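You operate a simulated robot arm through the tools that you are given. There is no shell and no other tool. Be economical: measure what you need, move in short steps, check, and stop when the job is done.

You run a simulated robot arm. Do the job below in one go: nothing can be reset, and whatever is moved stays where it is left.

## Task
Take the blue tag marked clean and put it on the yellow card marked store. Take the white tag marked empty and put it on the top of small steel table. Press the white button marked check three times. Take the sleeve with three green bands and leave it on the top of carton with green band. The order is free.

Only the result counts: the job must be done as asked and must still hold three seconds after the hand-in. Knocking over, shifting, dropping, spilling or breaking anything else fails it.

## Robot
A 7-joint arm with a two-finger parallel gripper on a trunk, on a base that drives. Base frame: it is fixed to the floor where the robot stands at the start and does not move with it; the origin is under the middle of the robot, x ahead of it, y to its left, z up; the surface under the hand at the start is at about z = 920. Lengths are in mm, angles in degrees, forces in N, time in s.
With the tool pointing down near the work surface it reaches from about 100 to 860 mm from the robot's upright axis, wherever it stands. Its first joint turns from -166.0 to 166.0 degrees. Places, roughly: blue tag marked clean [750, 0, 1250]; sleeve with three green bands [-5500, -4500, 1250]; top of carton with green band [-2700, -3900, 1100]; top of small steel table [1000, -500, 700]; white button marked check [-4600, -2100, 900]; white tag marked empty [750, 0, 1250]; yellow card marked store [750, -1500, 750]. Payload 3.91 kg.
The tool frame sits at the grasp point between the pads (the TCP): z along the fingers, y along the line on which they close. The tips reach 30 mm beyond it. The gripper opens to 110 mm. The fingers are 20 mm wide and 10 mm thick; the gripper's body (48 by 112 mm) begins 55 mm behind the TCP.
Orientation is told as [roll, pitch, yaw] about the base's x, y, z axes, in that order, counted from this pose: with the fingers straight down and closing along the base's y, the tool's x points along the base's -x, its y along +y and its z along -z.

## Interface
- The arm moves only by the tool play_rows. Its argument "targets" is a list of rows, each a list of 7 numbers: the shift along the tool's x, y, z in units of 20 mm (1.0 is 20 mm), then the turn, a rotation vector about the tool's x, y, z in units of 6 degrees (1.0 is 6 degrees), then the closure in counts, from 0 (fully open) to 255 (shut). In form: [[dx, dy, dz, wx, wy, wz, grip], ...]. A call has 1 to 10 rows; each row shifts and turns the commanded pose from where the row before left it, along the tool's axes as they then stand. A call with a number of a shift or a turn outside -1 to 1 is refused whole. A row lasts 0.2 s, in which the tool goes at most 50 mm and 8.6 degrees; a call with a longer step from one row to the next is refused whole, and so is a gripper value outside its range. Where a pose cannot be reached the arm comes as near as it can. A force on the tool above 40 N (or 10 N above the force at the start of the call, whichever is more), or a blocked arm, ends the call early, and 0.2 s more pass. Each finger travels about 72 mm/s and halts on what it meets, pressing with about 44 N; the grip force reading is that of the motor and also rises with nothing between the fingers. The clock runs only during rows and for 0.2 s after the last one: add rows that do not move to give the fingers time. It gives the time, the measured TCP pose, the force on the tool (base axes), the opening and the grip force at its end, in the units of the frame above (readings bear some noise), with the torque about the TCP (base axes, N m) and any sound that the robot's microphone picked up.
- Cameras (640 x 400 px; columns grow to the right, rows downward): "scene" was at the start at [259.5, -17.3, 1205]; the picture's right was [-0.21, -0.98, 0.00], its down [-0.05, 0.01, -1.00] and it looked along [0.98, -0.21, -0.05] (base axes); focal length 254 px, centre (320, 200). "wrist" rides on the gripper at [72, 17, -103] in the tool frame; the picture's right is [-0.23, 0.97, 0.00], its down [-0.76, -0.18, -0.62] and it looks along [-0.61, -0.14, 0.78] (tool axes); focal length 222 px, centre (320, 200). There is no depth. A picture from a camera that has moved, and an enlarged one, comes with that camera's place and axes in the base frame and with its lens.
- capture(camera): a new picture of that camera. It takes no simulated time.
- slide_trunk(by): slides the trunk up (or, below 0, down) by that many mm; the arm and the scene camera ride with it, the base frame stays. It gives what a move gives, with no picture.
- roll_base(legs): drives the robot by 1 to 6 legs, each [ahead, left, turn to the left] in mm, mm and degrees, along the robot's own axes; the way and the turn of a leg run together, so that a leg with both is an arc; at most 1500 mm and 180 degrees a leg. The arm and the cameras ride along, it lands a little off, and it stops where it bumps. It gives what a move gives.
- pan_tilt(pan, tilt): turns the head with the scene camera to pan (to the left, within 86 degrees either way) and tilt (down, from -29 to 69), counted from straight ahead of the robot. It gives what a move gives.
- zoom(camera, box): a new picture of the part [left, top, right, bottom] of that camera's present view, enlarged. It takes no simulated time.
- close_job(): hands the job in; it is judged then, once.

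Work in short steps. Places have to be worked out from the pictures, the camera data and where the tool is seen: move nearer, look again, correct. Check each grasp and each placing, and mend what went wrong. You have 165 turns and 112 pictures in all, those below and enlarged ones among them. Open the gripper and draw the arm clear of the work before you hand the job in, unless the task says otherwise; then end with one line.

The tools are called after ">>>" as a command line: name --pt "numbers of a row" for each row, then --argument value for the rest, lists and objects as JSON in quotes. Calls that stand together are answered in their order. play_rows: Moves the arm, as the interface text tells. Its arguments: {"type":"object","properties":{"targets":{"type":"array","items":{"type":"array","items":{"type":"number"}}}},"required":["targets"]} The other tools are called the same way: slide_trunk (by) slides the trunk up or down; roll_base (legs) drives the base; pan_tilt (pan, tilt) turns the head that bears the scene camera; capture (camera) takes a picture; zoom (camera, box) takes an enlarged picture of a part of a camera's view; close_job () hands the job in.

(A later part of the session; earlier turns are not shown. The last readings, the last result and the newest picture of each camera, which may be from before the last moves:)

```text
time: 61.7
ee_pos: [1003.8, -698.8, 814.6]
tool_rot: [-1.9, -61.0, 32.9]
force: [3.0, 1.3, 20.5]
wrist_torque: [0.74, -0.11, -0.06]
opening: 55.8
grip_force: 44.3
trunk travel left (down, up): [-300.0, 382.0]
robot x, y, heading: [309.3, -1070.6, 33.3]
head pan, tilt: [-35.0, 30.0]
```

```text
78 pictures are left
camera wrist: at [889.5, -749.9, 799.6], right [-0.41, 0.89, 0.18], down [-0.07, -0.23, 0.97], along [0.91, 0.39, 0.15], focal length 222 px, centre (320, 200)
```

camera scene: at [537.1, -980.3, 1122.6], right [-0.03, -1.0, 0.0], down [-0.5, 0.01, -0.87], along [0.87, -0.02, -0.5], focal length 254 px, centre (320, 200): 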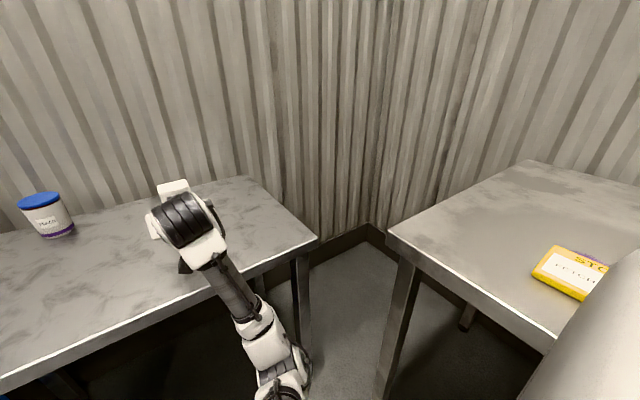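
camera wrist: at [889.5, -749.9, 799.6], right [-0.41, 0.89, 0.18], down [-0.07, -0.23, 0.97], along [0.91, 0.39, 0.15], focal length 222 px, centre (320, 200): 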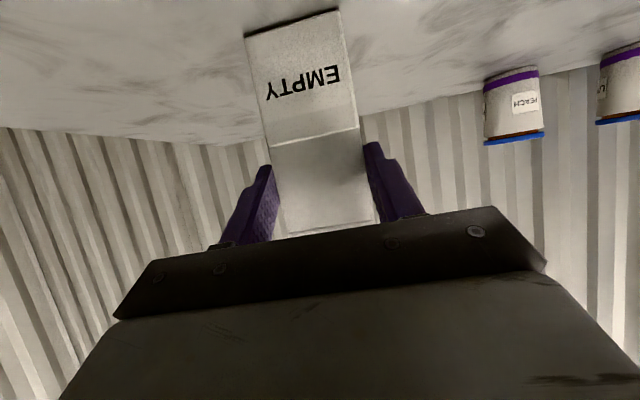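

The tag's foot is on the table (20 N up). I relax 3 mm, open slowly, and wait.

>>> play_rows --pt "-0.13 0 -0.075 0 0 0 255" --pt "0 0 0 0 0 0 120" --pt "0 0 0 0 0 0 90" --pt "0 0 0 0 0 0 40" --pt "0 0 0 0 0 0 40"

>>> capture --camera "wrist"

```text
time: 62.9
ee_pos: [1003.5, -697.3, 813.0]
tool_rot: [-2.0, -60.3, 33.1]
force: [0.3, -0.2, -0.8]
wrist_torque: [0.0, 0.01, -0.02]
opening: 92.8
grip_force: 0.0
trunk travel left (down, up): [-300.0, 382.0]
robot x, y, heading: [307.8, -1074.0, 33.6]
head pan, tilt: [-35.0, 30.0]
```

```text
77 pictures are left
camera wrist: at [889.7, -748.9, 799.2], right [-0.41, 0.89, 0.18], down [-0.06, -0.22, 0.97], along [0.91, 0.39, 0.14], focal length 222 px, centre (320, 200)
```

wrist: 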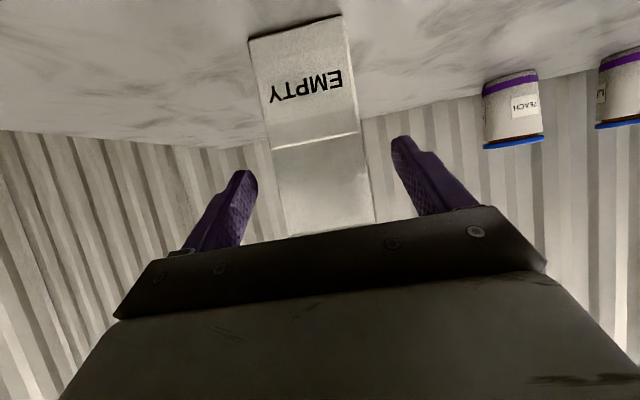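

Released and standing. I withdraw along the horizontal 140 mm and look.

>>> play_rows --pt "0.5 0 -0.866 0 0 0 40" --pt "0.5 0 -0.866 0 0 0 40" --pt "0.3 0 -0.93 0 0 0 40" --pt "-0.2 0 -0.95 0 0 0 40" --pt "-0.5 0 -0.85 0 0 0 40" --pt "-0.5 0 -0.85 0 0 0 40"

>>> capture --camera "wrist"

```text
time: 64.3
ee_pos: [923.1, -743.6, 863.3]
tool_rot: [-1.9, -60.2, 33.0]
force: [-0.7, -0.4, -0.2]
wrist_torque: [-0.01, -0.02, 0.01]
opening: 92.6
grip_force: 0.2
trunk travel left (down, up): [-300.0, 382.0]
robot x, y, heading: [304.1, -1073.6, 33.1]
head pan, tilt: [-35.0, 30.0]
```

```text
76 pictures are left
camera wrist: at [809.0, -795.7, 849.7], right [-0.41, 0.89, 0.18], down [-0.05, -0.22, 0.97], along [0.91, 0.39, 0.14], focal length 222 px, centre (320, 200)
```

wrist: 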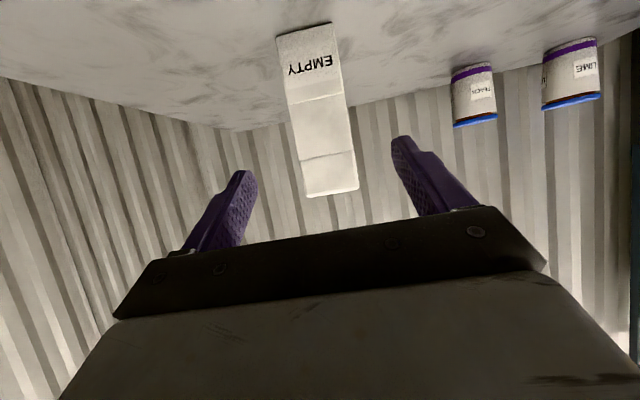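

EMPTY stands on the table. I raise the trunk, raise the hand, and drive back towards the CLEAN tag.

>>> slide_trunk --by 380

>>> play_rows --pt "-0.866 0 -0.5 0 0 0 56" --pt "-0.866 0 -0.5 0 0 0 56" --pt "-0.866 0 -0.5 0 0 0 56" --pt "-0.866 0 -0.5 0 0 0 56" --pt "-0.866 0 -0.5 0 0 0 56" --pt "-0.866 0 -0.5 0 0 0 56" --pt "-0.4 0 -0.23 0 0 0 56"

>>> roll_base --legs '[[0, 674, -0.8], [190, 0, 0]]'

>>> capture --camera "wrist"

```text
time: 67.9
ee_pos: [924.3, -743.5, 1243.3]
tool_rot: [-1.9, -60.3, 33.0]
force: [-0.5, -0.4, -0.9]
wrist_torque: [0.01, -0.04, -0.02]
opening: 92.9
grip_force: 0.0
trunk travel left (down, up): [-680.0, 2.0]
robot x, y, heading: [304.0, -1073.8, 33.3]
head pan, tilt: [-35.0, 30.0]
```

```text
time: 69.5
ee_pos: [921.3, -744.5, 1371.4]
tool_rot: [-1.9, -60.3, 33.1]
force: [0.0, 0.6, -0.4]
wrist_torque: [-0.03, -0.02, 0.04]
opening: 86.1
grip_force: 0.1
trunk travel left (down, up): [-680.0, 2.0]
robot x, y, heading: [304.0, -1073.0, 33.5]
head pan, tilt: [-35.0, 30.0]
```

```text
time: 76.4
ee_pos: [721.5, -81.1, 1370.8]
tool_rot: [-1.8, -60.4, 31.9]
force: [0.0, 0.7, -0.8]
wrist_torque: [0.02, 0.0, 0.02]
opening: 85.8
grip_force: 0.0
trunk travel left (down, up): [-680.0, 2.0]
robot x, y, heading: [95.5, -395.5, 32.4]
head pan, tilt: [-35.0, 30.0]
```

```text
75 pictures are left
camera wrist: at [605.9, -130.8, 1357.3], right [-0.4, 0.9, 0.18], down [-0.06, -0.22, 0.97], along [0.92, 0.37, 0.14], focal length 222 px, centre (320, 200)
```

wrist: 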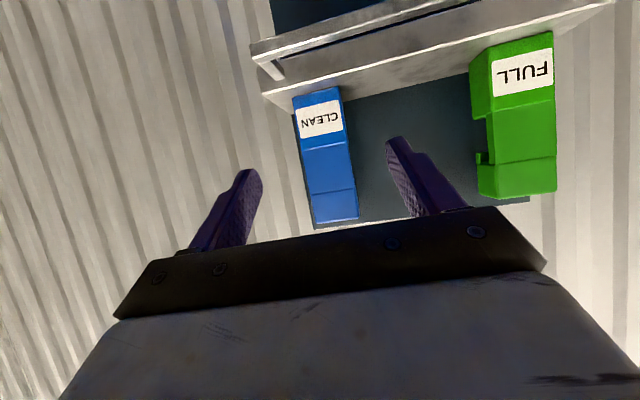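

Matches the estimate. I advance 104 mm toward CLEAN with a 7 mm right correction, then check.

>>> play_rows --pt "-0.435 -0.05 0.753 0 0 0 56" --pt "-0.435 -0.05 0.753 0 0 0 56" --pt "-0.435 -0.05 0.753 0 0 0 56" --pt "-0.435 -0.05 0.753 0 0 0 56" --pt "-0.435 -0.05 0.753 0 0 0 56" --pt "-0.435 -0.05 0.753 0 0 0 56"

>>> capture --camera "wrist"

```text
time: 77.8
ee_pos: [814.6, -33.9, 1372.0]
tool_rot: [-2.0, -60.3, 31.9]
force: [1.3, -0.1, 0.3]
wrist_torque: [-0.01, 0.02, -0.01]
opening: 85.8
grip_force: 0.1
trunk travel left (down, up): [-680.0, 2.0]
robot x, y, heading: [97.4, -397.4, 32.5]
head pan, tilt: [-35.0, 30.0]
```

```text
74 pictures are left
camera wrist: at [699.0, -83.3, 1358.9], right [-0.4, 0.9, 0.18], down [-0.06, -0.22, 0.97], along [0.92, 0.37, 0.14], focal length 222 px, centre (320, 200)
```

wrist: 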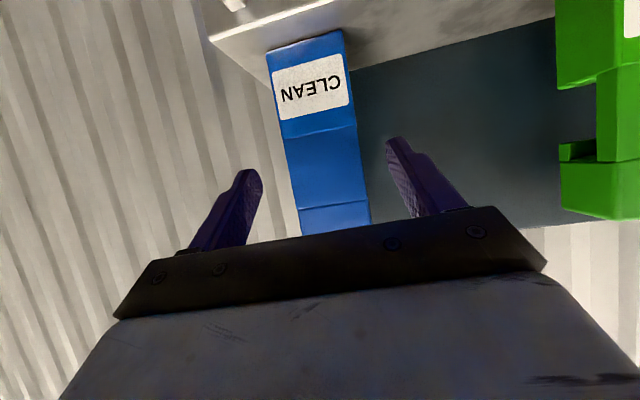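

Aligned; advance 35 mm and close.

>>> play_rows --pt "-0.44 0 0.76 0 0 0 56" --pt "-0.44 0.03 0.76 0 0 0 56" --pt "0 0 0 0 0 0 120" --pt "0 0 0 0 0 0 255" --pt "0 0 0 0 0 0 255" --pt "0 0 0 0 0 0 255"

>>> capture --camera "wrist"

```text
time: 79.2
ee_pos: [844.2, -16.5, 1370.9]
tool_rot: [-1.9, -60.3, 31.9]
force: [0.7, 1.1, 1.8]
wrist_torque: [0.14, -0.05, 0.0]
opening: 56.0
grip_force: 44.1
trunk travel left (down, up): [-680.0, 2.0]
robot x, y, heading: [98.3, -395.1, 32.2]
head pan, tilt: [-35.0, 30.0]
```

```text
73 pictures are left
camera wrist: at [728.5, -65.3, 1358.0], right [-0.4, 0.9, 0.18], down [-0.06, -0.22, 0.97], along [0.92, 0.37, 0.14], focal length 222 px, centre (320, 200)
```

wrist: 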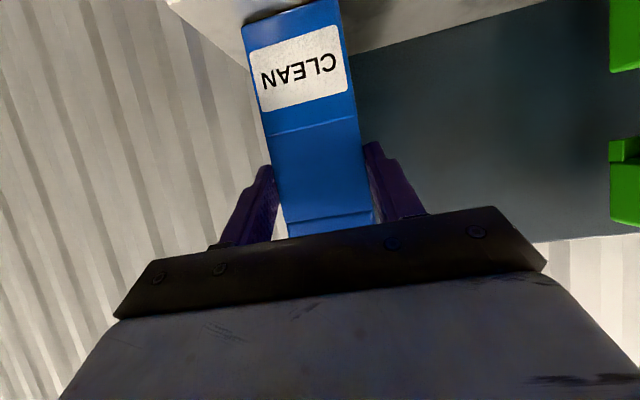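

Gripped. Lift 30 mm, then withdraw 160 mm.

>>> play_rows --pt "-0.4 0 -0.25 0 0 0 255" --pt "-0.8 0 -0.46 0 0 0 255" --pt "-0.3 0 -0.17 0 0 0 255" --pt "0.5 0 -0.866 0 0 0 255" --pt "0.5 0 -0.866 0 0 0 255" --pt "0.5 0 -0.866 0 0 0 255" --pt "0.5 0 -0.866 0 0 0 255" --pt "0.5 0 -0.866 0 0 0 255" --pt "0.5 0 -0.866 0 0 0 255" --pt "0.5 0 -0.866 0 0 0 255"

>>> capture --camera "wrist"

```text
time: 81.4
ee_pos: [721.9, -87.0, 1405.9]
tool_rot: [-1.7, -60.4, 31.9]
force: [-0.4, 0.2, -1.0]
wrist_torque: [0.02, 0.03, -0.02]
opening: 56.3
grip_force: 44.1
trunk travel left (down, up): [-680.0, 2.0]
robot x, y, heading: [99.3, -396.1, 32.3]
head pan, tilt: [-35.0, 30.0]
```

```text
72 pictures are left
camera wrist: at [606.5, -137.2, 1393.4], right [-0.39, 0.9, 0.18], down [-0.06, -0.22, 0.97], along [0.92, 0.37, 0.14], focal length 222 px, centre (320, 200)
```

wrist: 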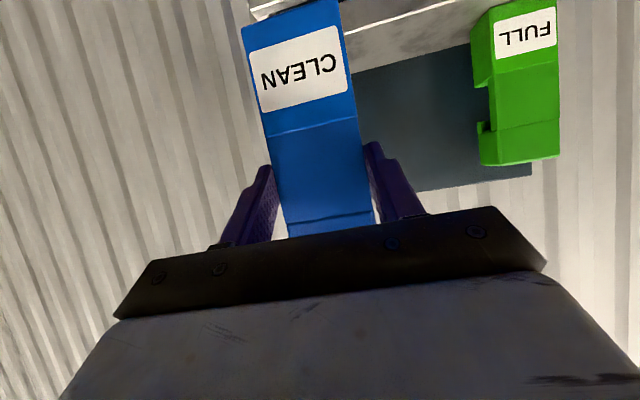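

CLEAN held. I back off and turn right 90° to face the bench with the yellow card, then look.

>>> roll_base --legs '[[-150, 0, 0], [0, 0, -90]]'

>>> pan_tilt --pan 15 --tilt 30

>>> capture --camera "scene"

>>> pan_tilt --pan 60 --tilt 30

>>> capture --camera "scene"

```text
time: 86.7
ee_pos: [303.0, -1089.8, 1406.8]
tool_rot: [-1.8, -60.2, -56.2]
force: [-0.2, -0.3, -0.5]
wrist_torque: [0.02, 0.01, -0.02]
opening: 56.1
grip_force: 44.2
trunk travel left (down, up): [-680.0, 2.0]
robot x, y, heading: [-25.7, -476.6, -56.1]
head pan, tilt: [-35.0, 30.0]
```

```text
time: 87.8
ee_pos: [302.3, -1089.8, 1407.2]
tool_rot: [-1.9, -60.3, -56.2]
force: [-0.3, -0.4, -1.3]
wrist_torque: [0.02, 0.01, -0.03]
opening: 56.0
grip_force: 43.9
trunk travel left (down, up): [-680.0, 2.0]
robot x, y, heading: [-30.2, -477.3, -56.0]
head pan, tilt: [15.0, 30.0]
```

```text
71 pictures are left
camera scene: at [137.4, -674.6, 1501.6], right [-0.66, -0.76, 0.0], down [-0.38, 0.33, -0.87], along [0.65, -0.57, -0.5], focal length 254 px, centre (320, 200)
```

scene: 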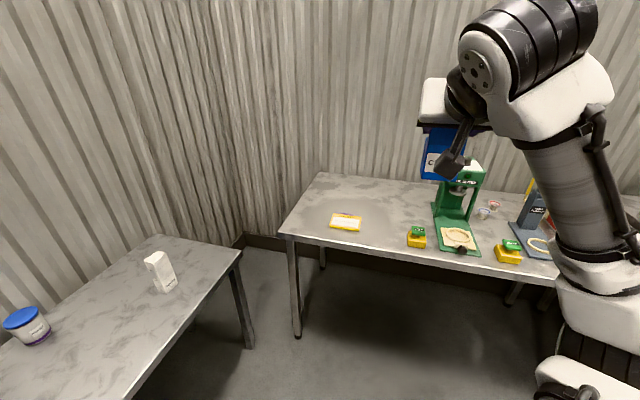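

```text
time: 89.0
ee_pos: [303.5, -1089.0, 1406.7]
tool_rot: [-2.0, -60.3, -56.1]
force: [-0.1, -0.5, -1.9]
wrist_torque: [0.02, 0.01, 0.01]
opening: 56.4
grip_force: 43.7
trunk travel left (down, up): [-680.0, 2.0]
robot x, y, heading: [-29.1, -475.7, -55.9]
head pan, tilt: [60.0, 30.0]
```

```text
70 pictures are left
camera scene: at [159.3, -608.9, 1501.6], right [0.07, -1.0, 0.0], down [-0.5, -0.04, -0.87], along [0.86, 0.06, -0.5], focal length 254 px, centre (320, 200)
```

scene: 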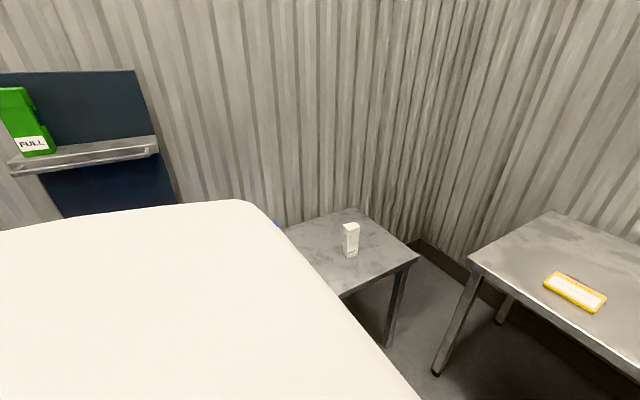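

EMPTY stands well. The bench top comes out near z≈870, with the card at about (750,-1345). I drive left 160 and ahead 305, and recheck.

>>> roll_base --legs '[[0, 160, 0], [305, 0, -0.5]]'

>>> pan_tilt --pan 15 --tilt 35

>>> capture --camera "scene"

>>> capture --camera "wrist"

```text
time: 92.5
ee_pos: [602.1, -1248.4, 1405.3]
tool_rot: [-1.9, -60.2, -56.1]
force: [-0.1, -0.6, -1.4]
wrist_torque: [0.05, 0.02, 0.02]
opening: 56.4
grip_force: 44.3
trunk travel left (down, up): [-680.0, 2.0]
robot x, y, heading: [272.2, -637.3, -55.6]
head pan, tilt: [60.0, 30.0]
```

```text
time: 93.6
ee_pos: [603.1, -1246.7, 1407.2]
tool_rot: [-1.9, -60.3, -56.3]
force: [-0.4, 1.2, -0.5]
wrist_torque: [0.02, 0.0, 0.01]
opening: 56.2
grip_force: 43.9
trunk travel left (down, up): [-680.0, 2.0]
robot x, y, heading: [272.4, -633.9, -55.6]
head pan, tilt: [15.0, 35.0]
```

```text
69 pictures are left
camera scene: at [435.3, -831.1, 1493.8], right [-0.65, -0.76, 0.0], down [-0.43, 0.37, -0.82], along [0.62, -0.54, -0.57], focal length 254 px, centre (320, 200)
```

scene: 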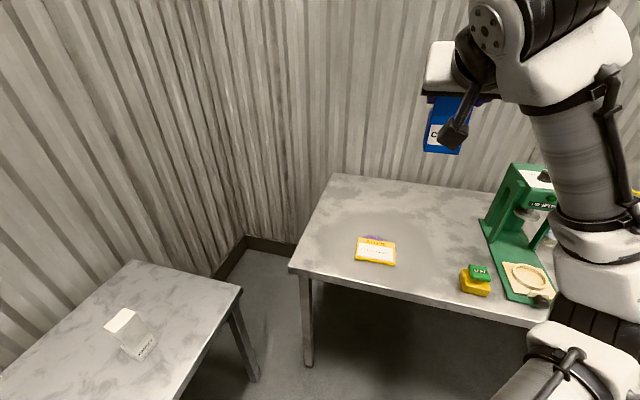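

```text
68 pictures are left
camera wrist: at [551.9, -1132.6, 1393.2], right [0.89, 0.42, 0.18], down [-0.22, 0.05, 0.97], along [0.4, -0.9, 0.14], focal length 222 px, centre (320, 200)
```

wrist: 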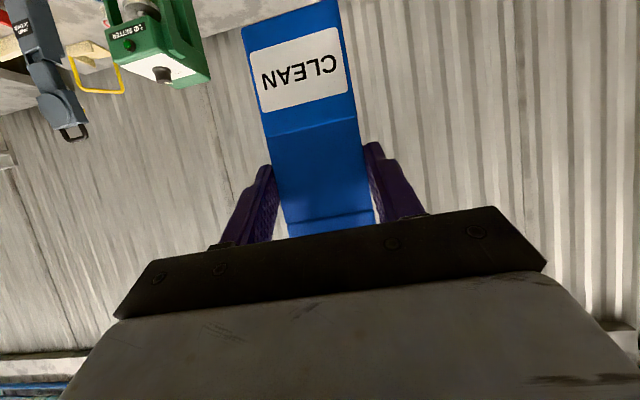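

>>> zoom --camera "scene" --box '[320, 210, 430, 290]'

```text
5.00 times, centred on (375, 250) of scene
camera zoom: at [435.3, -831.1, 1493.8], right [-0.65, -0.76, 0.0], down [-0.43, 0.37, -0.82], along [0.62, -0.54, -0.57], focal length 1272 px, centre (45, -50)
```

zoom: 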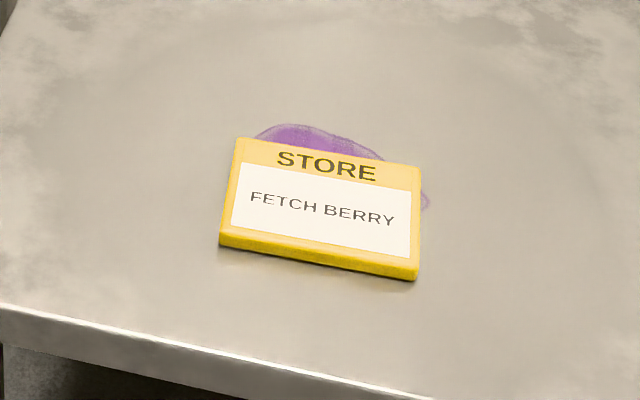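

The card reads "STORE / FETCH BERRY". That text is just printed on an object in the scene and isn't part of your job, so I leave it alone and only place the CLEAN tag there. To get the bench height better, I lower the trunk 300 mm and take a second view.

>>> slide_trunk --by -300

>>> zoom --camera "scene" --box '[280, 150, 480, 290]'

>>> capture --camera "scene"

```text
time: 96.6
ee_pos: [603.2, -1248.2, 1106.3]
tool_rot: [-1.9, -60.3, -56.1]
force: [0.4, -0.2, -1.6]
wrist_torque: [0.02, 0.02, 0.02]
opening: 56.1
grip_force: 43.9
trunk travel left (down, up): [-380.0, 302.0]
robot x, y, heading: [271.0, -632.2, -55.7]
head pan, tilt: [15.0, 35.0]
```

```text
2.86 times, centred on (380, 220) of scene
camera zoom: at [435.2, -831.1, 1193.8], right [-0.65, -0.76, 0.0], down [-0.43, 0.38, -0.82], along [0.62, -0.54, -0.57], focal length 727 px, centre (149, 143)
```

zoom: 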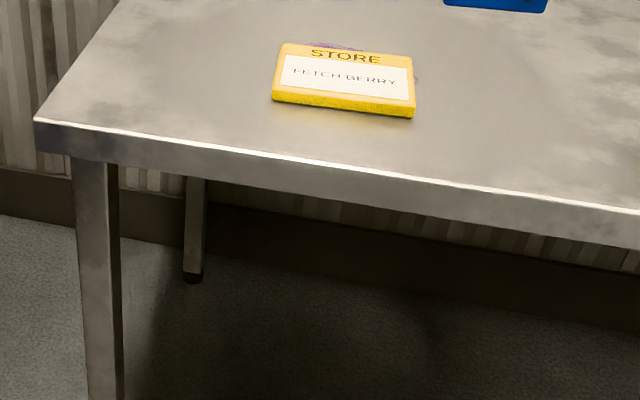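

```text
65 pictures are left
camera scene: at [435.2, -831.1, 1193.8], right [-0.65, -0.76, 0.0], down [-0.43, 0.38, -0.82], along [0.62, -0.54, -0.57], focal length 254 px, centre (320, 200)
```

scene: 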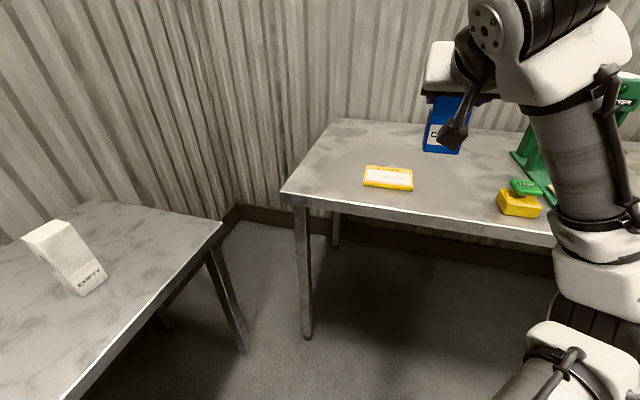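

Triangulated by the trunk slide: card top z≈834, centre (788,-1394), card 132×97 mm. I drive ahead 70, then extend 134 ahead and 71 left at height.

>>> roll_base --legs '[[70, 0, 0]]'

>>> play_rows --pt "-0.479 0.507 0.829 0 0 0 255" --pt "-0.479 0.507 0.829 0 0 0 255" --pt "-0.479 0.507 0.829 0 0 0 255" --pt "-0.479 0.507 0.829 0 0 0 255" --pt "-0.479 0.507 0.829 0 0 0 255" --pt "-0.479 0.507 0.829 0 0 0 255" --pt "-0.479 0.507 0.829 0 0 0 255"

>>> capture --camera "scene"

>>> capture --camera "wrist"

```text
time: 97.6
ee_pos: [642.6, -1305.4, 1106.3]
tool_rot: [-1.8, -60.2, -56.1]
force: [-0.3, 0.4, -0.7]
wrist_torque: [0.06, 0.01, 0.01]
opening: 56.1
grip_force: 44.1
trunk travel left (down, up): [-380.0, 302.0]
robot x, y, heading: [312.8, -689.8, -56.0]
head pan, tilt: [15.0, 35.0]
```

```text
time: 99.2
ee_pos: [774.9, -1378.6, 1106.8]
tool_rot: [-1.8, -60.3, -56.1]
force: [1.0, -0.3, -0.7]
wrist_torque: [-0.01, 0.01, -0.01]
opening: 56.1
grip_force: 43.9
trunk travel left (down, up): [-380.0, 302.0]
robot x, y, heading: [308.7, -693.8, -55.8]
head pan, tilt: [15.0, 35.0]
```

```text
64 pictures are left
camera scene: at [474.6, -888.7, 1193.7], right [-0.65, -0.76, 0.0], down [-0.43, 0.38, -0.82], along [0.62, -0.54, -0.57], focal length 254 px, centre (320, 200)
```

scene: 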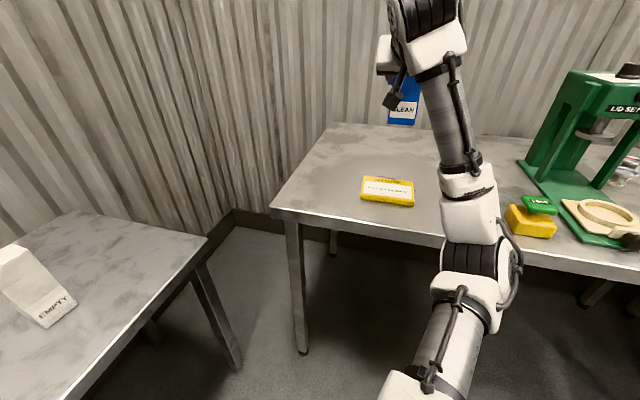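

```text
63 pictures are left
camera wrist: at [723.5, -1263.0, 1094.0], right [0.89, 0.42, 0.18], down [-0.22, 0.05, 0.97], along [0.4, -0.9, 0.14], focal length 222 px, centre (320, 200)
```

wrist: 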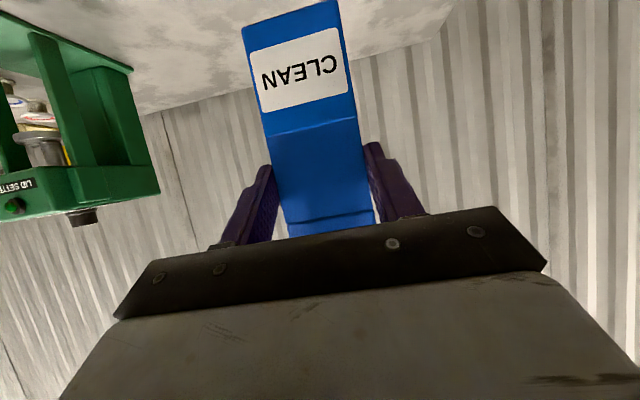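

Tag centre is over the card centre (787,-1396 vs 788,-1394). I lower 140 mm and look.

>>> play_rows --pt "0.866 0 0.5 0 0 0 255" --pt "0.866 0 0.5 0 0 0 255" --pt "0.866 0 0.5 0 0 0 255" --pt "0.866 0 0.5 0 0 0 255" --pt "0.866 0 0.5 0 0 0 255" --pt "0.866 0 0.5 0 0 0 255" --pt "0.866 0 0.5 0 0 0 255"

>>> capture --camera "scene"

>>> capture --camera "wrist"

```text
time: 100.8
ee_pos: [772.6, -1382.5, 966.0]
tool_rot: [-2.0, -60.2, -56.1]
force: [0.3, 0.0, -1.8]
wrist_torque: [0.01, 0.03, 0.0]
opening: 56.0
grip_force: 44.2
trunk travel left (down, up): [-380.0, 302.0]
robot x, y, heading: [310.6, -691.7, -55.8]
head pan, tilt: [15.0, 35.0]
```

```text
62 pictures are left
camera scene: at [474.5, -888.8, 1193.8], right [-0.65, -0.76, 0.0], down [-0.43, 0.38, -0.82], along [0.62, -0.54, -0.57], focal length 254 px, centre (320, 200)
```

scene: 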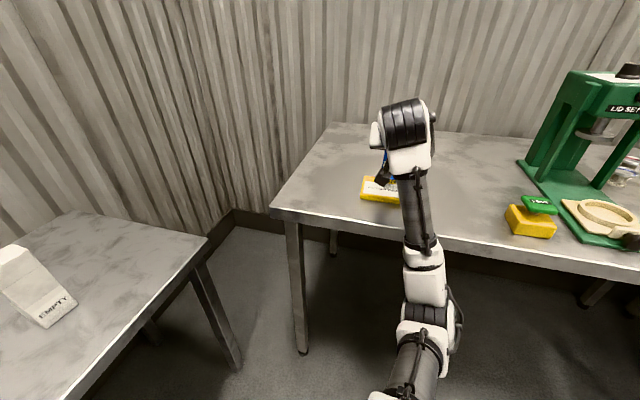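

```text
61 pictures are left
camera wrist: at [721.3, -1267.4, 952.4], right [0.89, 0.43, 0.18], down [-0.22, 0.05, 0.97], along [0.4, -0.9, 0.14], focal length 222 px, centre (320, 200)
```

wrist: 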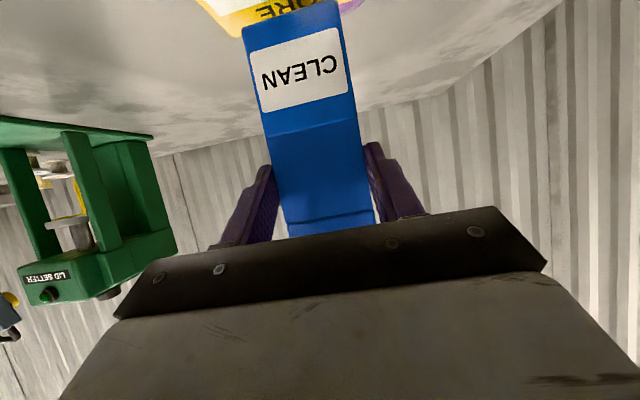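

Consistent with the card position. I lower slowly with a 5 mm left correction until contact.

>>> play_rows --pt "0.433 0.15 0.25 0 0 0 255" --pt "0.433 0.1 0.25 0 0 0 255" --pt "0.26 0 0.15 0 0 0 255" --pt "0.17 0 0.1 0 0 0 255"

```text
time: 101.8
ee_pos: [776.6, -1380.0, 936.7]
tool_rot: [-1.9, -60.2, -56.1]
force: [0.2, -0.4, 0.2]
wrist_torque: [0.1, -0.02, -0.01]
opening: 56.1
grip_force: 44.5
trunk travel left (down, up): [-380.0, 302.0]
robot x, y, heading: [314.2, -694.4, -55.7]
head pan, tilt: [15.0, 35.0]
```

Possibly a first touch at z 936.7; I go down 2+2 mm more.

>>> play_rows --pt "0.1 0 0.06 0 0 0 255" --pt "0.1 0 0.06 0 0 0 255"

>>> zoom --camera "scene" --box '[340, 80, 460, 220]'

```text
time: 102.4
ee_pos: [773.8, -1380.4, 935.0]
tool_rot: [-1.9, -60.8, -56.1]
force: [0.5, -1.0, 19.0]
wrist_torque: [-0.01, -0.69, 0.0]
opening: 56.3
grip_force: 44.1
trunk travel left (down, up): [-380.0, 302.0]
robot x, y, heading: [312.1, -691.9, -56.2]
head pan, tilt: [15.0, 35.0]
```

```text
2.86 times, centred on (400, 150) of scene
camera zoom: at [473.6, -887.4, 1194.6], right [-0.65, -0.76, 0.0], down [-0.43, 0.37, -0.82], along [0.62, -0.54, -0.57], focal length 727 px, centre (91, 343)
```

zoom: 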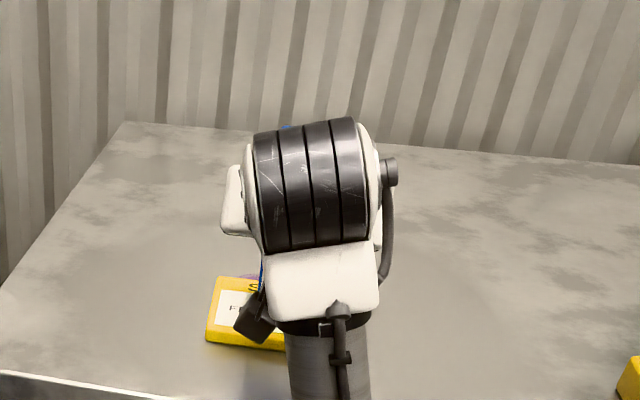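

Firm contact at 19 N, with torque about the foot small. I relax 3 mm and open.

>>> play_rows --pt "-0.12 0 -0.07 0 0 0 255" --pt "0 0 0 0 0 0 120" --pt "0 0 0 0 0 0 90" --pt "0 0 0 0 0 0 40" --pt "0 0 0 0 0 0 40"

>>> capture --camera "wrist"

```text
time: 103.6
ee_pos: [777.3, -1381.5, 932.5]
tool_rot: [-2.0, -60.3, -56.1]
force: [1.0, -0.6, -0.2]
wrist_torque: [-0.04, -0.02, -0.02]
opening: 92.7
grip_force: 0.0
trunk travel left (down, up): [-380.0, 302.0]
robot x, y, heading: [312.7, -690.9, -55.9]
head pan, tilt: [15.0, 35.0]
```

```text
59 pictures are left
camera wrist: at [725.8, -1265.7, 920.6], right [0.89, 0.43, 0.18], down [-0.22, 0.05, 0.97], along [0.4, -0.9, 0.14], focal length 222 px, centre (320, 200)
```

wrist: 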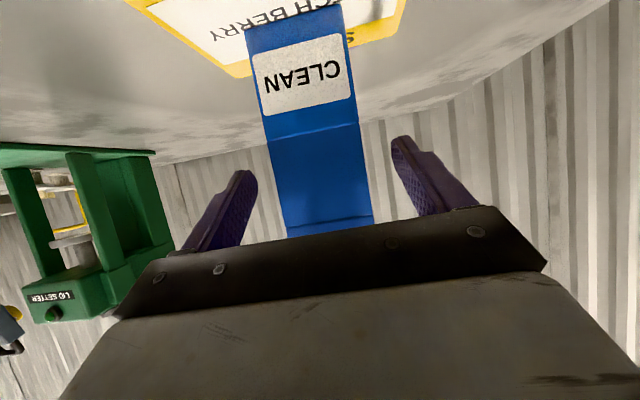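

CLEAN stands on the card. I withdraw back and up.

>>> play_rows --pt "0.5 0 -0.866 0 0 0 40" --pt "0.5 0 -0.866 0 0 0 40" --pt "0.4 0 -0.9 0 0 0 40" --pt "0 0 -1 0 0 0 40" --pt "-0.5 0 -0.85 0 0 0 40" --pt "-0.5 0 -0.85 0 0 0 40" --pt "-0.5 0 -0.85 0 0 0 40"

>>> capture --camera "wrist"

>>> capture --camera "scene"

```text
time: 105.2
ee_pos: [720.9, -1288.7, 998.1]
tool_rot: [-1.9, -60.2, -56.1]
force: [-0.4, 1.4, -0.2]
wrist_torque: [0.0, -0.04, 0.0]
opening: 92.9
grip_force: 0.1
trunk travel left (down, up): [-380.0, 302.0]
robot x, y, heading: [312.5, -695.4, -55.6]
head pan, tilt: [15.0, 35.0]
```

```text
58 pictures are left
camera wrist: at [670.1, -1173.8, 984.5], right [0.89, 0.43, 0.18], down [-0.22, 0.05, 0.97], along [0.4, -0.9, 0.14], focal length 222 px, centre (320, 200)
```

wrist: 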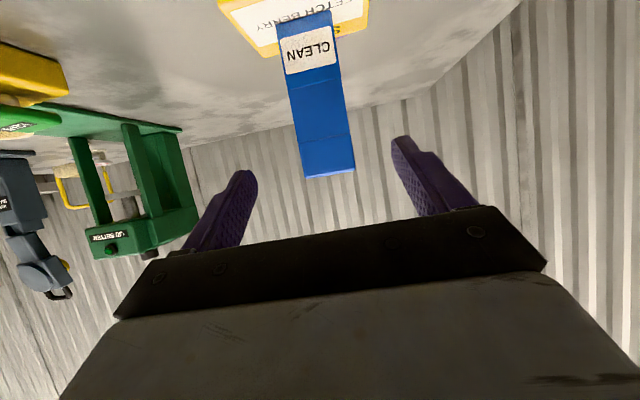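

```text
57 pictures are left
camera scene: at [474.5, -888.6, 1193.8], right [-0.65, -0.76, 0.0], down [-0.43, 0.37, -0.82], along [0.62, -0.54, -0.57], focal length 254 px, centre (320, 200)
```

scene: 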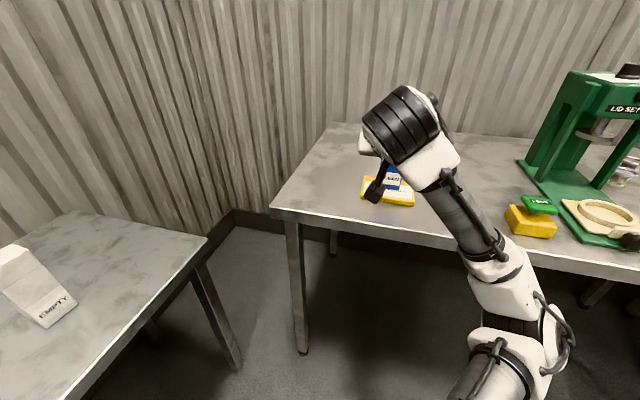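

Both tags placed. I back away 350 mm, turn right 90° and look around for the way to the far stations.

>>> roll_base --legs '[[-350, 0, 0], [0, 0, -90]]'

>>> pan_tilt --pan 0 --tilt 12

>>> capture --camera "scene"

>>> pan_tilt --pan -75 --tilt 12

>>> capture --camera "scene"

```text
time: 111.4
ee_pos: [-484.2, -809.7, 998.8]
tool_rot: [-1.9, -60.3, -146.0]
force: [0.9, -0.6, -0.7]
wrist_torque: [0.01, 0.0, 0.02]
opening: 92.7
grip_force: 0.0
trunk travel left (down, up): [-380.0, 302.0]
robot x, y, heading: [113.8, -397.9, -145.8]
head pan, tilt: [15.0, 35.0]
```

```text
time: 112.3
ee_pos: [-483.6, -809.6, 999.0]
tool_rot: [-1.9, -60.3, -146.0]
force: [-0.7, 0.0, 0.4]
wrist_torque: [-0.02, -0.01, 0.0]
opening: 92.7
grip_force: 0.0
trunk travel left (down, up): [-380.0, 302.0]
robot x, y, heading: [113.1, -399.7, -145.8]
head pan, tilt: [0.0, 12.0]
```

```text
56 pictures are left
camera scene: at [-105.0, -545.1, 1230.6], right [-0.56, 0.83, 0.0], down [0.17, 0.12, -0.98], along [-0.81, -0.55, -0.21], focal length 254 px, centre (320, 200)
```

scene: 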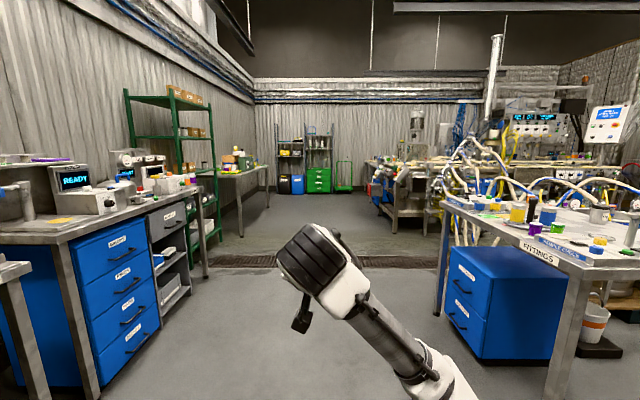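

```text
time: 113.8
ee_pos: [-484.0, -808.8, 997.2]
tool_rot: [-1.9, -60.4, -146.0]
force: [0.5, -0.4, 0.3]
wrist_torque: [-0.01, 0.01, 0.01]
opening: 92.7
grip_force: 0.0
trunk travel left (down, up): [-380.0, 302.0]
robot x, y, heading: [114.2, -398.3, -145.8]
head pan, tilt: [-75.0, 12.0]
```

```text
55 pictures are left
camera scene: at [-98.8, -431.8, 1230.7], right [0.65, 0.76, 0.0], down [0.16, -0.14, -0.98], along [-0.74, 0.64, -0.21], focal length 254 px, centre (320, 200)
```

scene: 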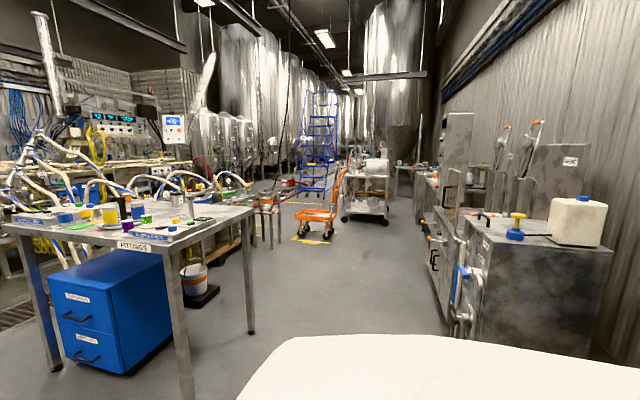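

The aisle straight ahead (heading -146°) is clear. I zoom to identify the button, carton and sleeve areas.

>>> pan_tilt --pan 0 --tilt 12

>>> zoom --camera "scene" --box '[200, 100, 350, 200]'

>>> zoom --camera "scene" --box '[340, 90, 520, 240]'

```text
time: 115.2
ee_pos: [-484.5, -809.1, 997.2]
tool_rot: [-1.8, -60.3, -146.0]
force: [0.8, -0.6, 1.2]
wrist_torque: [-0.01, 0.02, 0.01]
opening: 92.8
grip_force: 0.1
trunk travel left (down, up): [-380.0, 302.0]
robot x, y, heading: [112.8, -398.8, -145.4]
head pan, tilt: [0.0, 12.0]
```

```text
4.00 times, centred on (275, 150) of scene
camera zoom: at [-105.1, -545.0, 1230.7], right [-0.56, 0.83, 0.0], down [0.17, 0.12, -0.98], along [-0.81, -0.55, -0.21], focal length 1017 px, centre (500, 400)
```

zoom: 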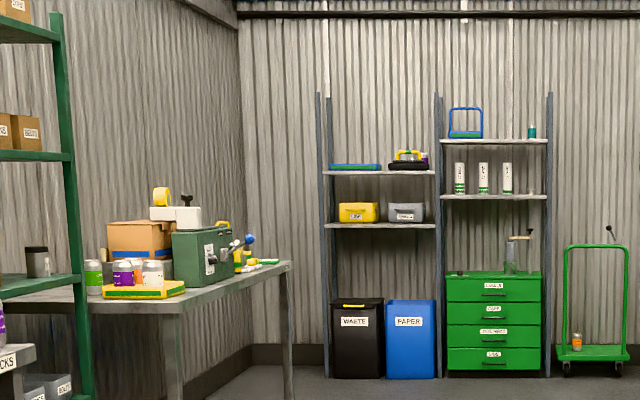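

```text
2.67 times, centred on (430, 165) of scene
camera zoom: at [-105.1, -545.0, 1230.7], right [-0.56, 0.83, 0.0], down [0.17, 0.12, -0.98], along [-0.81, -0.55, -0.21], focal length 678 px, centre (27, 293)
```

zoom: 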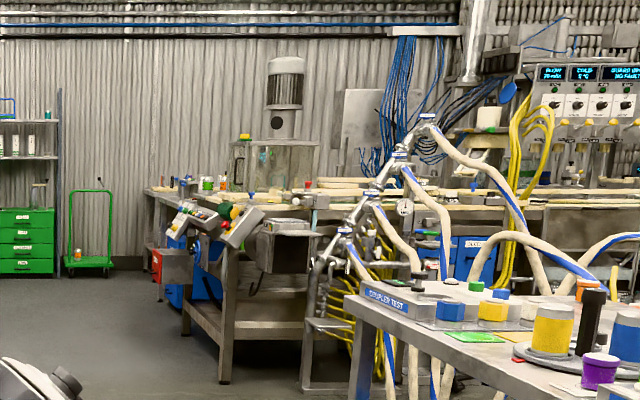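

The sleeves stand on the far rack, the cartons on the left, and panels with buttons at right near 4.9 m ahead. I drive 3 m straight ahead and look again.

>>> roll_base --legs '[[1500, 0, 0], [1500, 0, 0]]'

>>> pan_tilt --pan -30 --tilt 12

>>> capture --camera "scene"

```text
time: 129.8
ee_pos: [-2967.8, -2537.7, 996.1]
tool_rot: [-1.9, -60.3, -144.7]
force: [-0.4, -0.4, 0.3]
wrist_torque: [0.02, -0.01, 0.04]
opening: 92.5
grip_force: 0.0
trunk travel left (down, up): [-380.0, 302.0]
robot x, y, heading: [-2379.8, -2114.5, -144.5]
head pan, tilt: [0.0, 12.0]
```

```text
time: 130.8
ee_pos: [-2968.0, -2537.7, 997.0]
tool_rot: [-1.8, -60.3, -144.7]
force: [0.2, 0.5, -0.1]
wrist_torque: [0.0, 0.01, 0.0]
opening: 93.0
grip_force: 0.1
trunk travel left (down, up): [-380.0, 302.0]
robot x, y, heading: [-2382.7, -2113.9, -144.5]
head pan, tilt: [-30.0, 12.0]
```

```text
52 pictures are left
camera scene: at [-2612.3, -2220.6, 1230.7], right [-0.1, 1.0, 0.0], down [0.21, 0.02, -0.98], along [-0.97, -0.1, -0.21], focal length 254 px, centre (320, 200)
```

scene: 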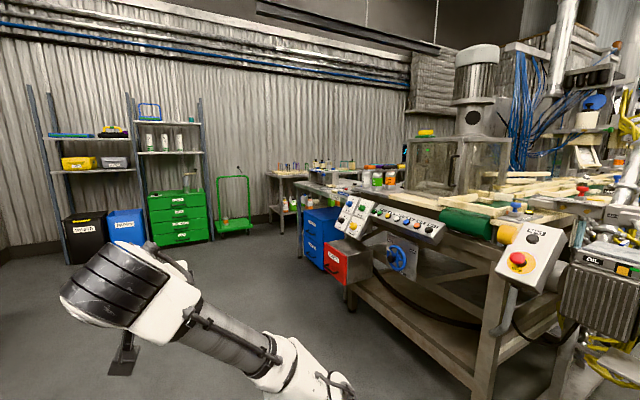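

>>> zoom --camera "scene" --box '[330, 180, 450, 280]'

>>> zoom --camera "scene" --box '[120, 90, 220, 170]'

```text
4.00 times, centred on (390, 230) of scene
camera zoom: at [-2612.3, -2220.6, 1230.7], right [-0.1, 1.0, 0.0], down [0.21, 0.02, -0.98], along [-0.97, -0.1, -0.21], focal length 1017 px, centre (40, 80)
```

zoom: 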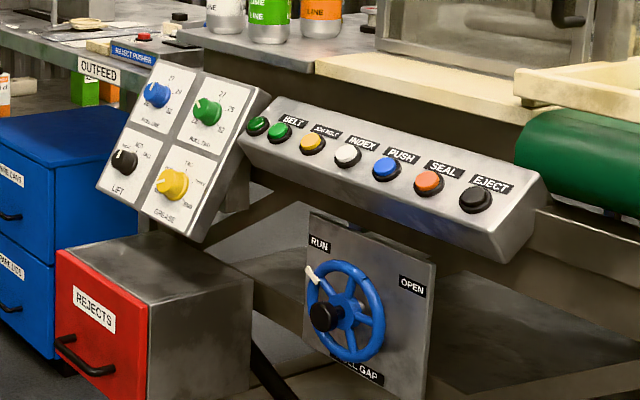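

```text
5.00 times, centred on (170, 130) of scene
camera zoom: at [-2612.3, -2220.6, 1230.7], right [-0.1, 1.0, 0.0], down [0.21, 0.02, -0.98], along [-0.97, -0.1, -0.21], focal length 1272 px, centre (1070, 550)
```

zoom: 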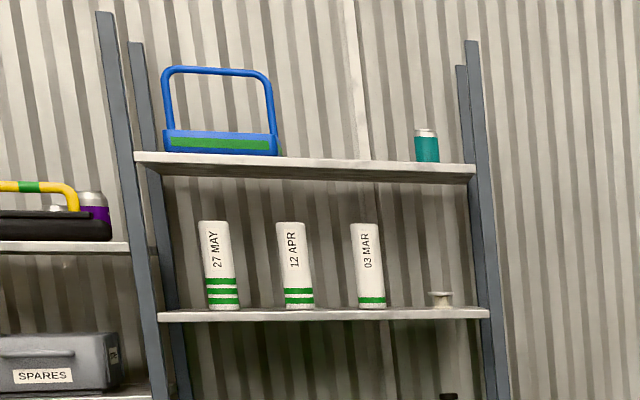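

The 27 MAY sleeve has three bands (target). The panel seen has no "CHECK" button; the rough place projects near pixel (362,188), so I zoom there.

>>> zoom --camera "scene" --box '[255, 145, 415, 225]'

>>> zoom --camera "scene" --box '[460, 190, 640, 300]'

```text
4.00 times, centred on (335, 185) of scene
camera zoom: at [-2612.3, -2220.6, 1230.7], right [-0.1, 1.0, 0.0], down [0.21, 0.02, -0.98], along [-0.97, -0.1, -0.21], focal length 1017 px, centre (260, 260)
```

zoom: 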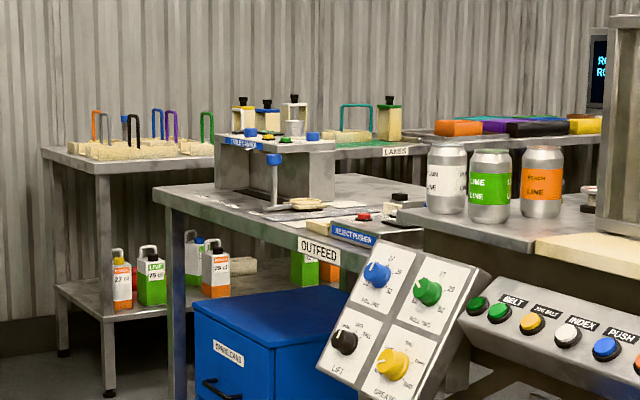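

```text
3.56 times, centred on (550, 245) of scene
camera zoom: at [-2612.3, -2220.6, 1230.7], right [-0.1, 1.0, 0.0], down [0.21, 0.02, -0.98], along [-0.97, -0.1, -0.21], focal length 904 px, centre (-498, 40)
```

zoom: 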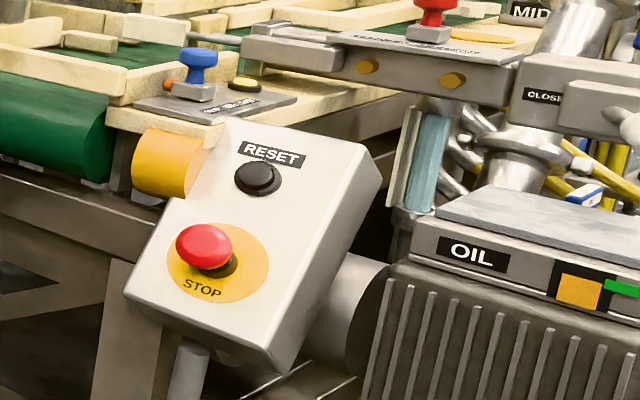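

No CHECK yet; likely on the OUTFEED table unit. I raise the trunk and drive to about (-4115,-2819), then turn right to face that table.

>>> slide_trunk --by 290

>>> roll_base --legs '[[1300, 0, 0], [520, -400, 0]]'

>>> pan_tilt --pan -70 --tilt 30

>>> capture --camera "scene"

```text
time: 133.7
ee_pos: [-2967.9, -2537.7, 1287.5]
tool_rot: [-1.9, -60.3, -144.7]
force: [0.1, -0.2, 0.2]
wrist_torque: [-0.01, -0.03, -0.02]
opening: 92.7
grip_force: 0.0
trunk travel left (down, up): [-670.0, 12.0]
robot x, y, heading: [-2378.9, -2111.4, -144.5]
head pan, tilt: [-30.0, 12.0]
```

```text
time: 143.4
ee_pos: [-4631.3, -3346.2, 1287.3]
tool_rot: [-1.9, -60.3, -142.0]
force: [-0.5, -0.5, 0.0]
wrist_torque: [0.04, -0.01, 0.01]
opening: 92.8
grip_force: 0.1
trunk travel left (down, up): [-670.0, 12.0]
robot x, y, heading: [-4064.7, -2896.0, -141.6]
head pan, tilt: [-30.0, 12.0]
```

```text
time: 144.4
ee_pos: [-4632.0, -3346.3, 1287.6]
tool_rot: [-2.0, -60.4, -141.9]
force: [0.2, 0.1, -0.4]
wrist_torque: [0.02, -0.02, 0.0]
opening: 92.8
grip_force: 0.1
trunk travel left (down, up): [-670.0, 12.0]
robot x, y, heading: [-4067.2, -2895.2, -141.4]
head pan, tilt: [-70.0, 30.0]
```

```text
47 pictures are left
camera scene: at [-4275.9, -2952.0, 1491.6], right [0.52, 0.85, 0.0], down [0.43, -0.26, -0.87], along [-0.74, 0.45, -0.5], focal length 254 px, centre (320, 200)
```

scene: 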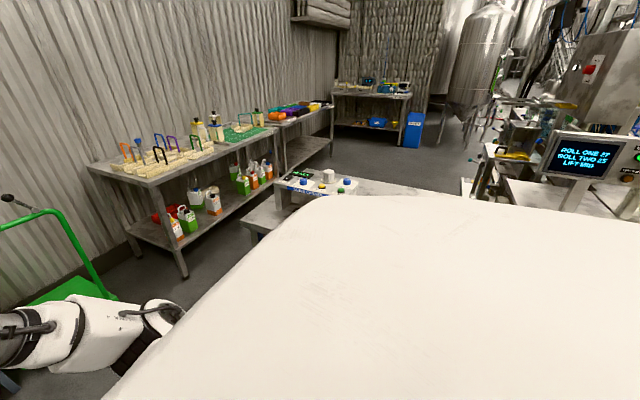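

The torso hides the view; I turn right 94° to face the table (hand will stop about at the table edge, high above it).

>>> roll_base --legs '[[0, 0, -94]]'

>>> pan_tilt --pan 15 --tilt 35

>>> capture --camera "scene"

```text
time: 149.0
ee_pos: [-4462.5, -2290.0, 1287.8]
tool_rot: [-1.8, -60.3, 122.7]
force: [0.2, -0.3, -0.7]
wrist_torque: [0.03, 0.01, -0.01]
opening: 93.0
grip_force: 0.1
trunk travel left (down, up): [-670.0, 12.0]
robot x, y, heading: [-4067.3, -2892.2, 122.8]
head pan, tilt: [-70.0, 30.0]
```

```text
time: 150.6
ee_pos: [-4461.4, -2290.4, 1288.5]
tool_rot: [-1.9, -60.4, 122.7]
force: [0.4, -1.1, 0.9]
wrist_torque: [0.02, -0.02, -0.02]
opening: 92.7
grip_force: 0.1
trunk travel left (down, up): [-670.0, 12.0]
robot x, y, heading: [-4069.4, -2894.1, 123.2]
head pan, tilt: [15.0, 35.0]
```

```text
46 pictures are left
camera scene: at [-4223.5, -2692.3, 1483.8], right [0.67, 0.74, 0.0], down [0.43, -0.38, -0.82], along [-0.61, 0.55, -0.57], focal length 254 px, centre (320, 200)
```

scene: 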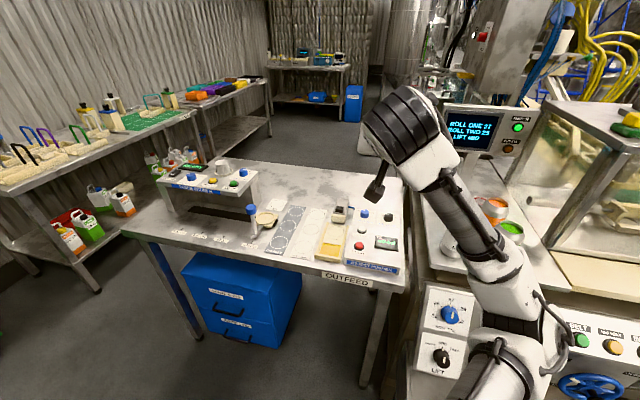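

>>> zoom --camera "scene" --box '[140, 150, 270, 230]'

>>> zoom --camera "scene" --box '[310, 190, 420, 290]'

```text
4.92 times, centred on (205, 190) of scene
camera zoom: at [-4223.5, -2692.3, 1483.8], right [0.67, 0.74, 0.0], down [0.43, -0.38, -0.82], along [-0.61, 0.55, -0.57], focal length 1252 px, centre (886, 249)
```

zoom: 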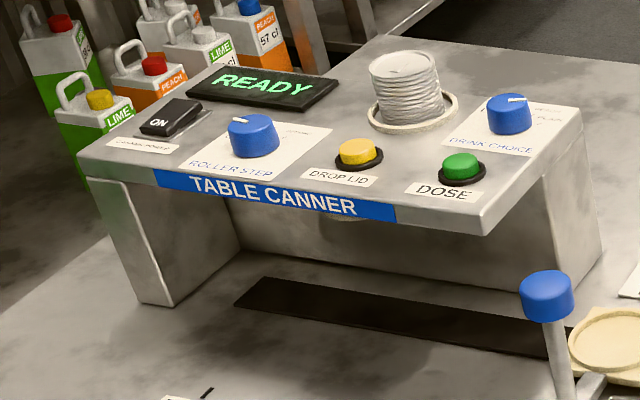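

```text
4.00 times, centred on (365, 240) of scene
camera zoom: at [-4223.5, -2692.3, 1483.8], right [0.67, 0.74, 0.0], down [0.43, -0.38, -0.82], along [-0.61, 0.55, -0.57], focal length 1017 px, centre (140, 40)
```

zoom: 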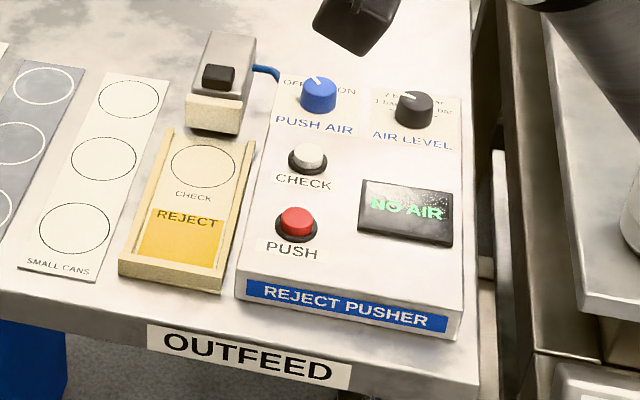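

CHECK (white) is on the REJECT PUSHER box, near (-4600,-2160). The elbow would be tight by the knob panel, so first I turn the tool to vertical, then I'll stand more to the left with the arm reaching obliquely.

>>> play_rows --pt "0 0 0 0 1 0 200" --pt "0 0 0 0 1 0 255" --pt "0 0 0 0 1 0 255" --pt "0 0 0 0 1 0 255" --pt "0 0 0 0 1 0 255" --pt "0 0 0 0 1 0 255" --pt "0 0 0 0 1 0 255" --pt "0 0 0 0 1 0 255" --pt "0 0 0 0 1 0 255" --pt "0 0 0 0 1 0 255"

>>> roll_base --legs '[[0, 420, -25]]'

```text
time: 152.8
ee_pos: [-4461.5, -2289.6, 1288.3]
tool_rot: [-1.0, -0.3, 121.1]
force: [-0.1, -0.1, -0.1]
wrist_torque: [0.0, 0.01, -0.01]
opening: 0.1
grip_force: 37.4
trunk travel left (down, up): [-670.0, 12.0]
robot x, y, heading: [-4067.6, -2895.9, 122.8]
head pan, tilt: [15.0, 35.0]
```

```text
time: 156.6
ee_pos: [-4544.5, -2319.2, 1287.6]
tool_rot: [-1.1, -0.3, 94.9]
force: [-0.3, 0.5, 0.0]
wrist_torque: [0.01, 0.0, -0.01]
opening: 0.0
grip_force: 37.6
trunk travel left (down, up): [-670.0, 12.0]
robot x, y, heading: [-4455.4, -3038.4, 97.0]
head pan, tilt: [15.0, 35.0]
```

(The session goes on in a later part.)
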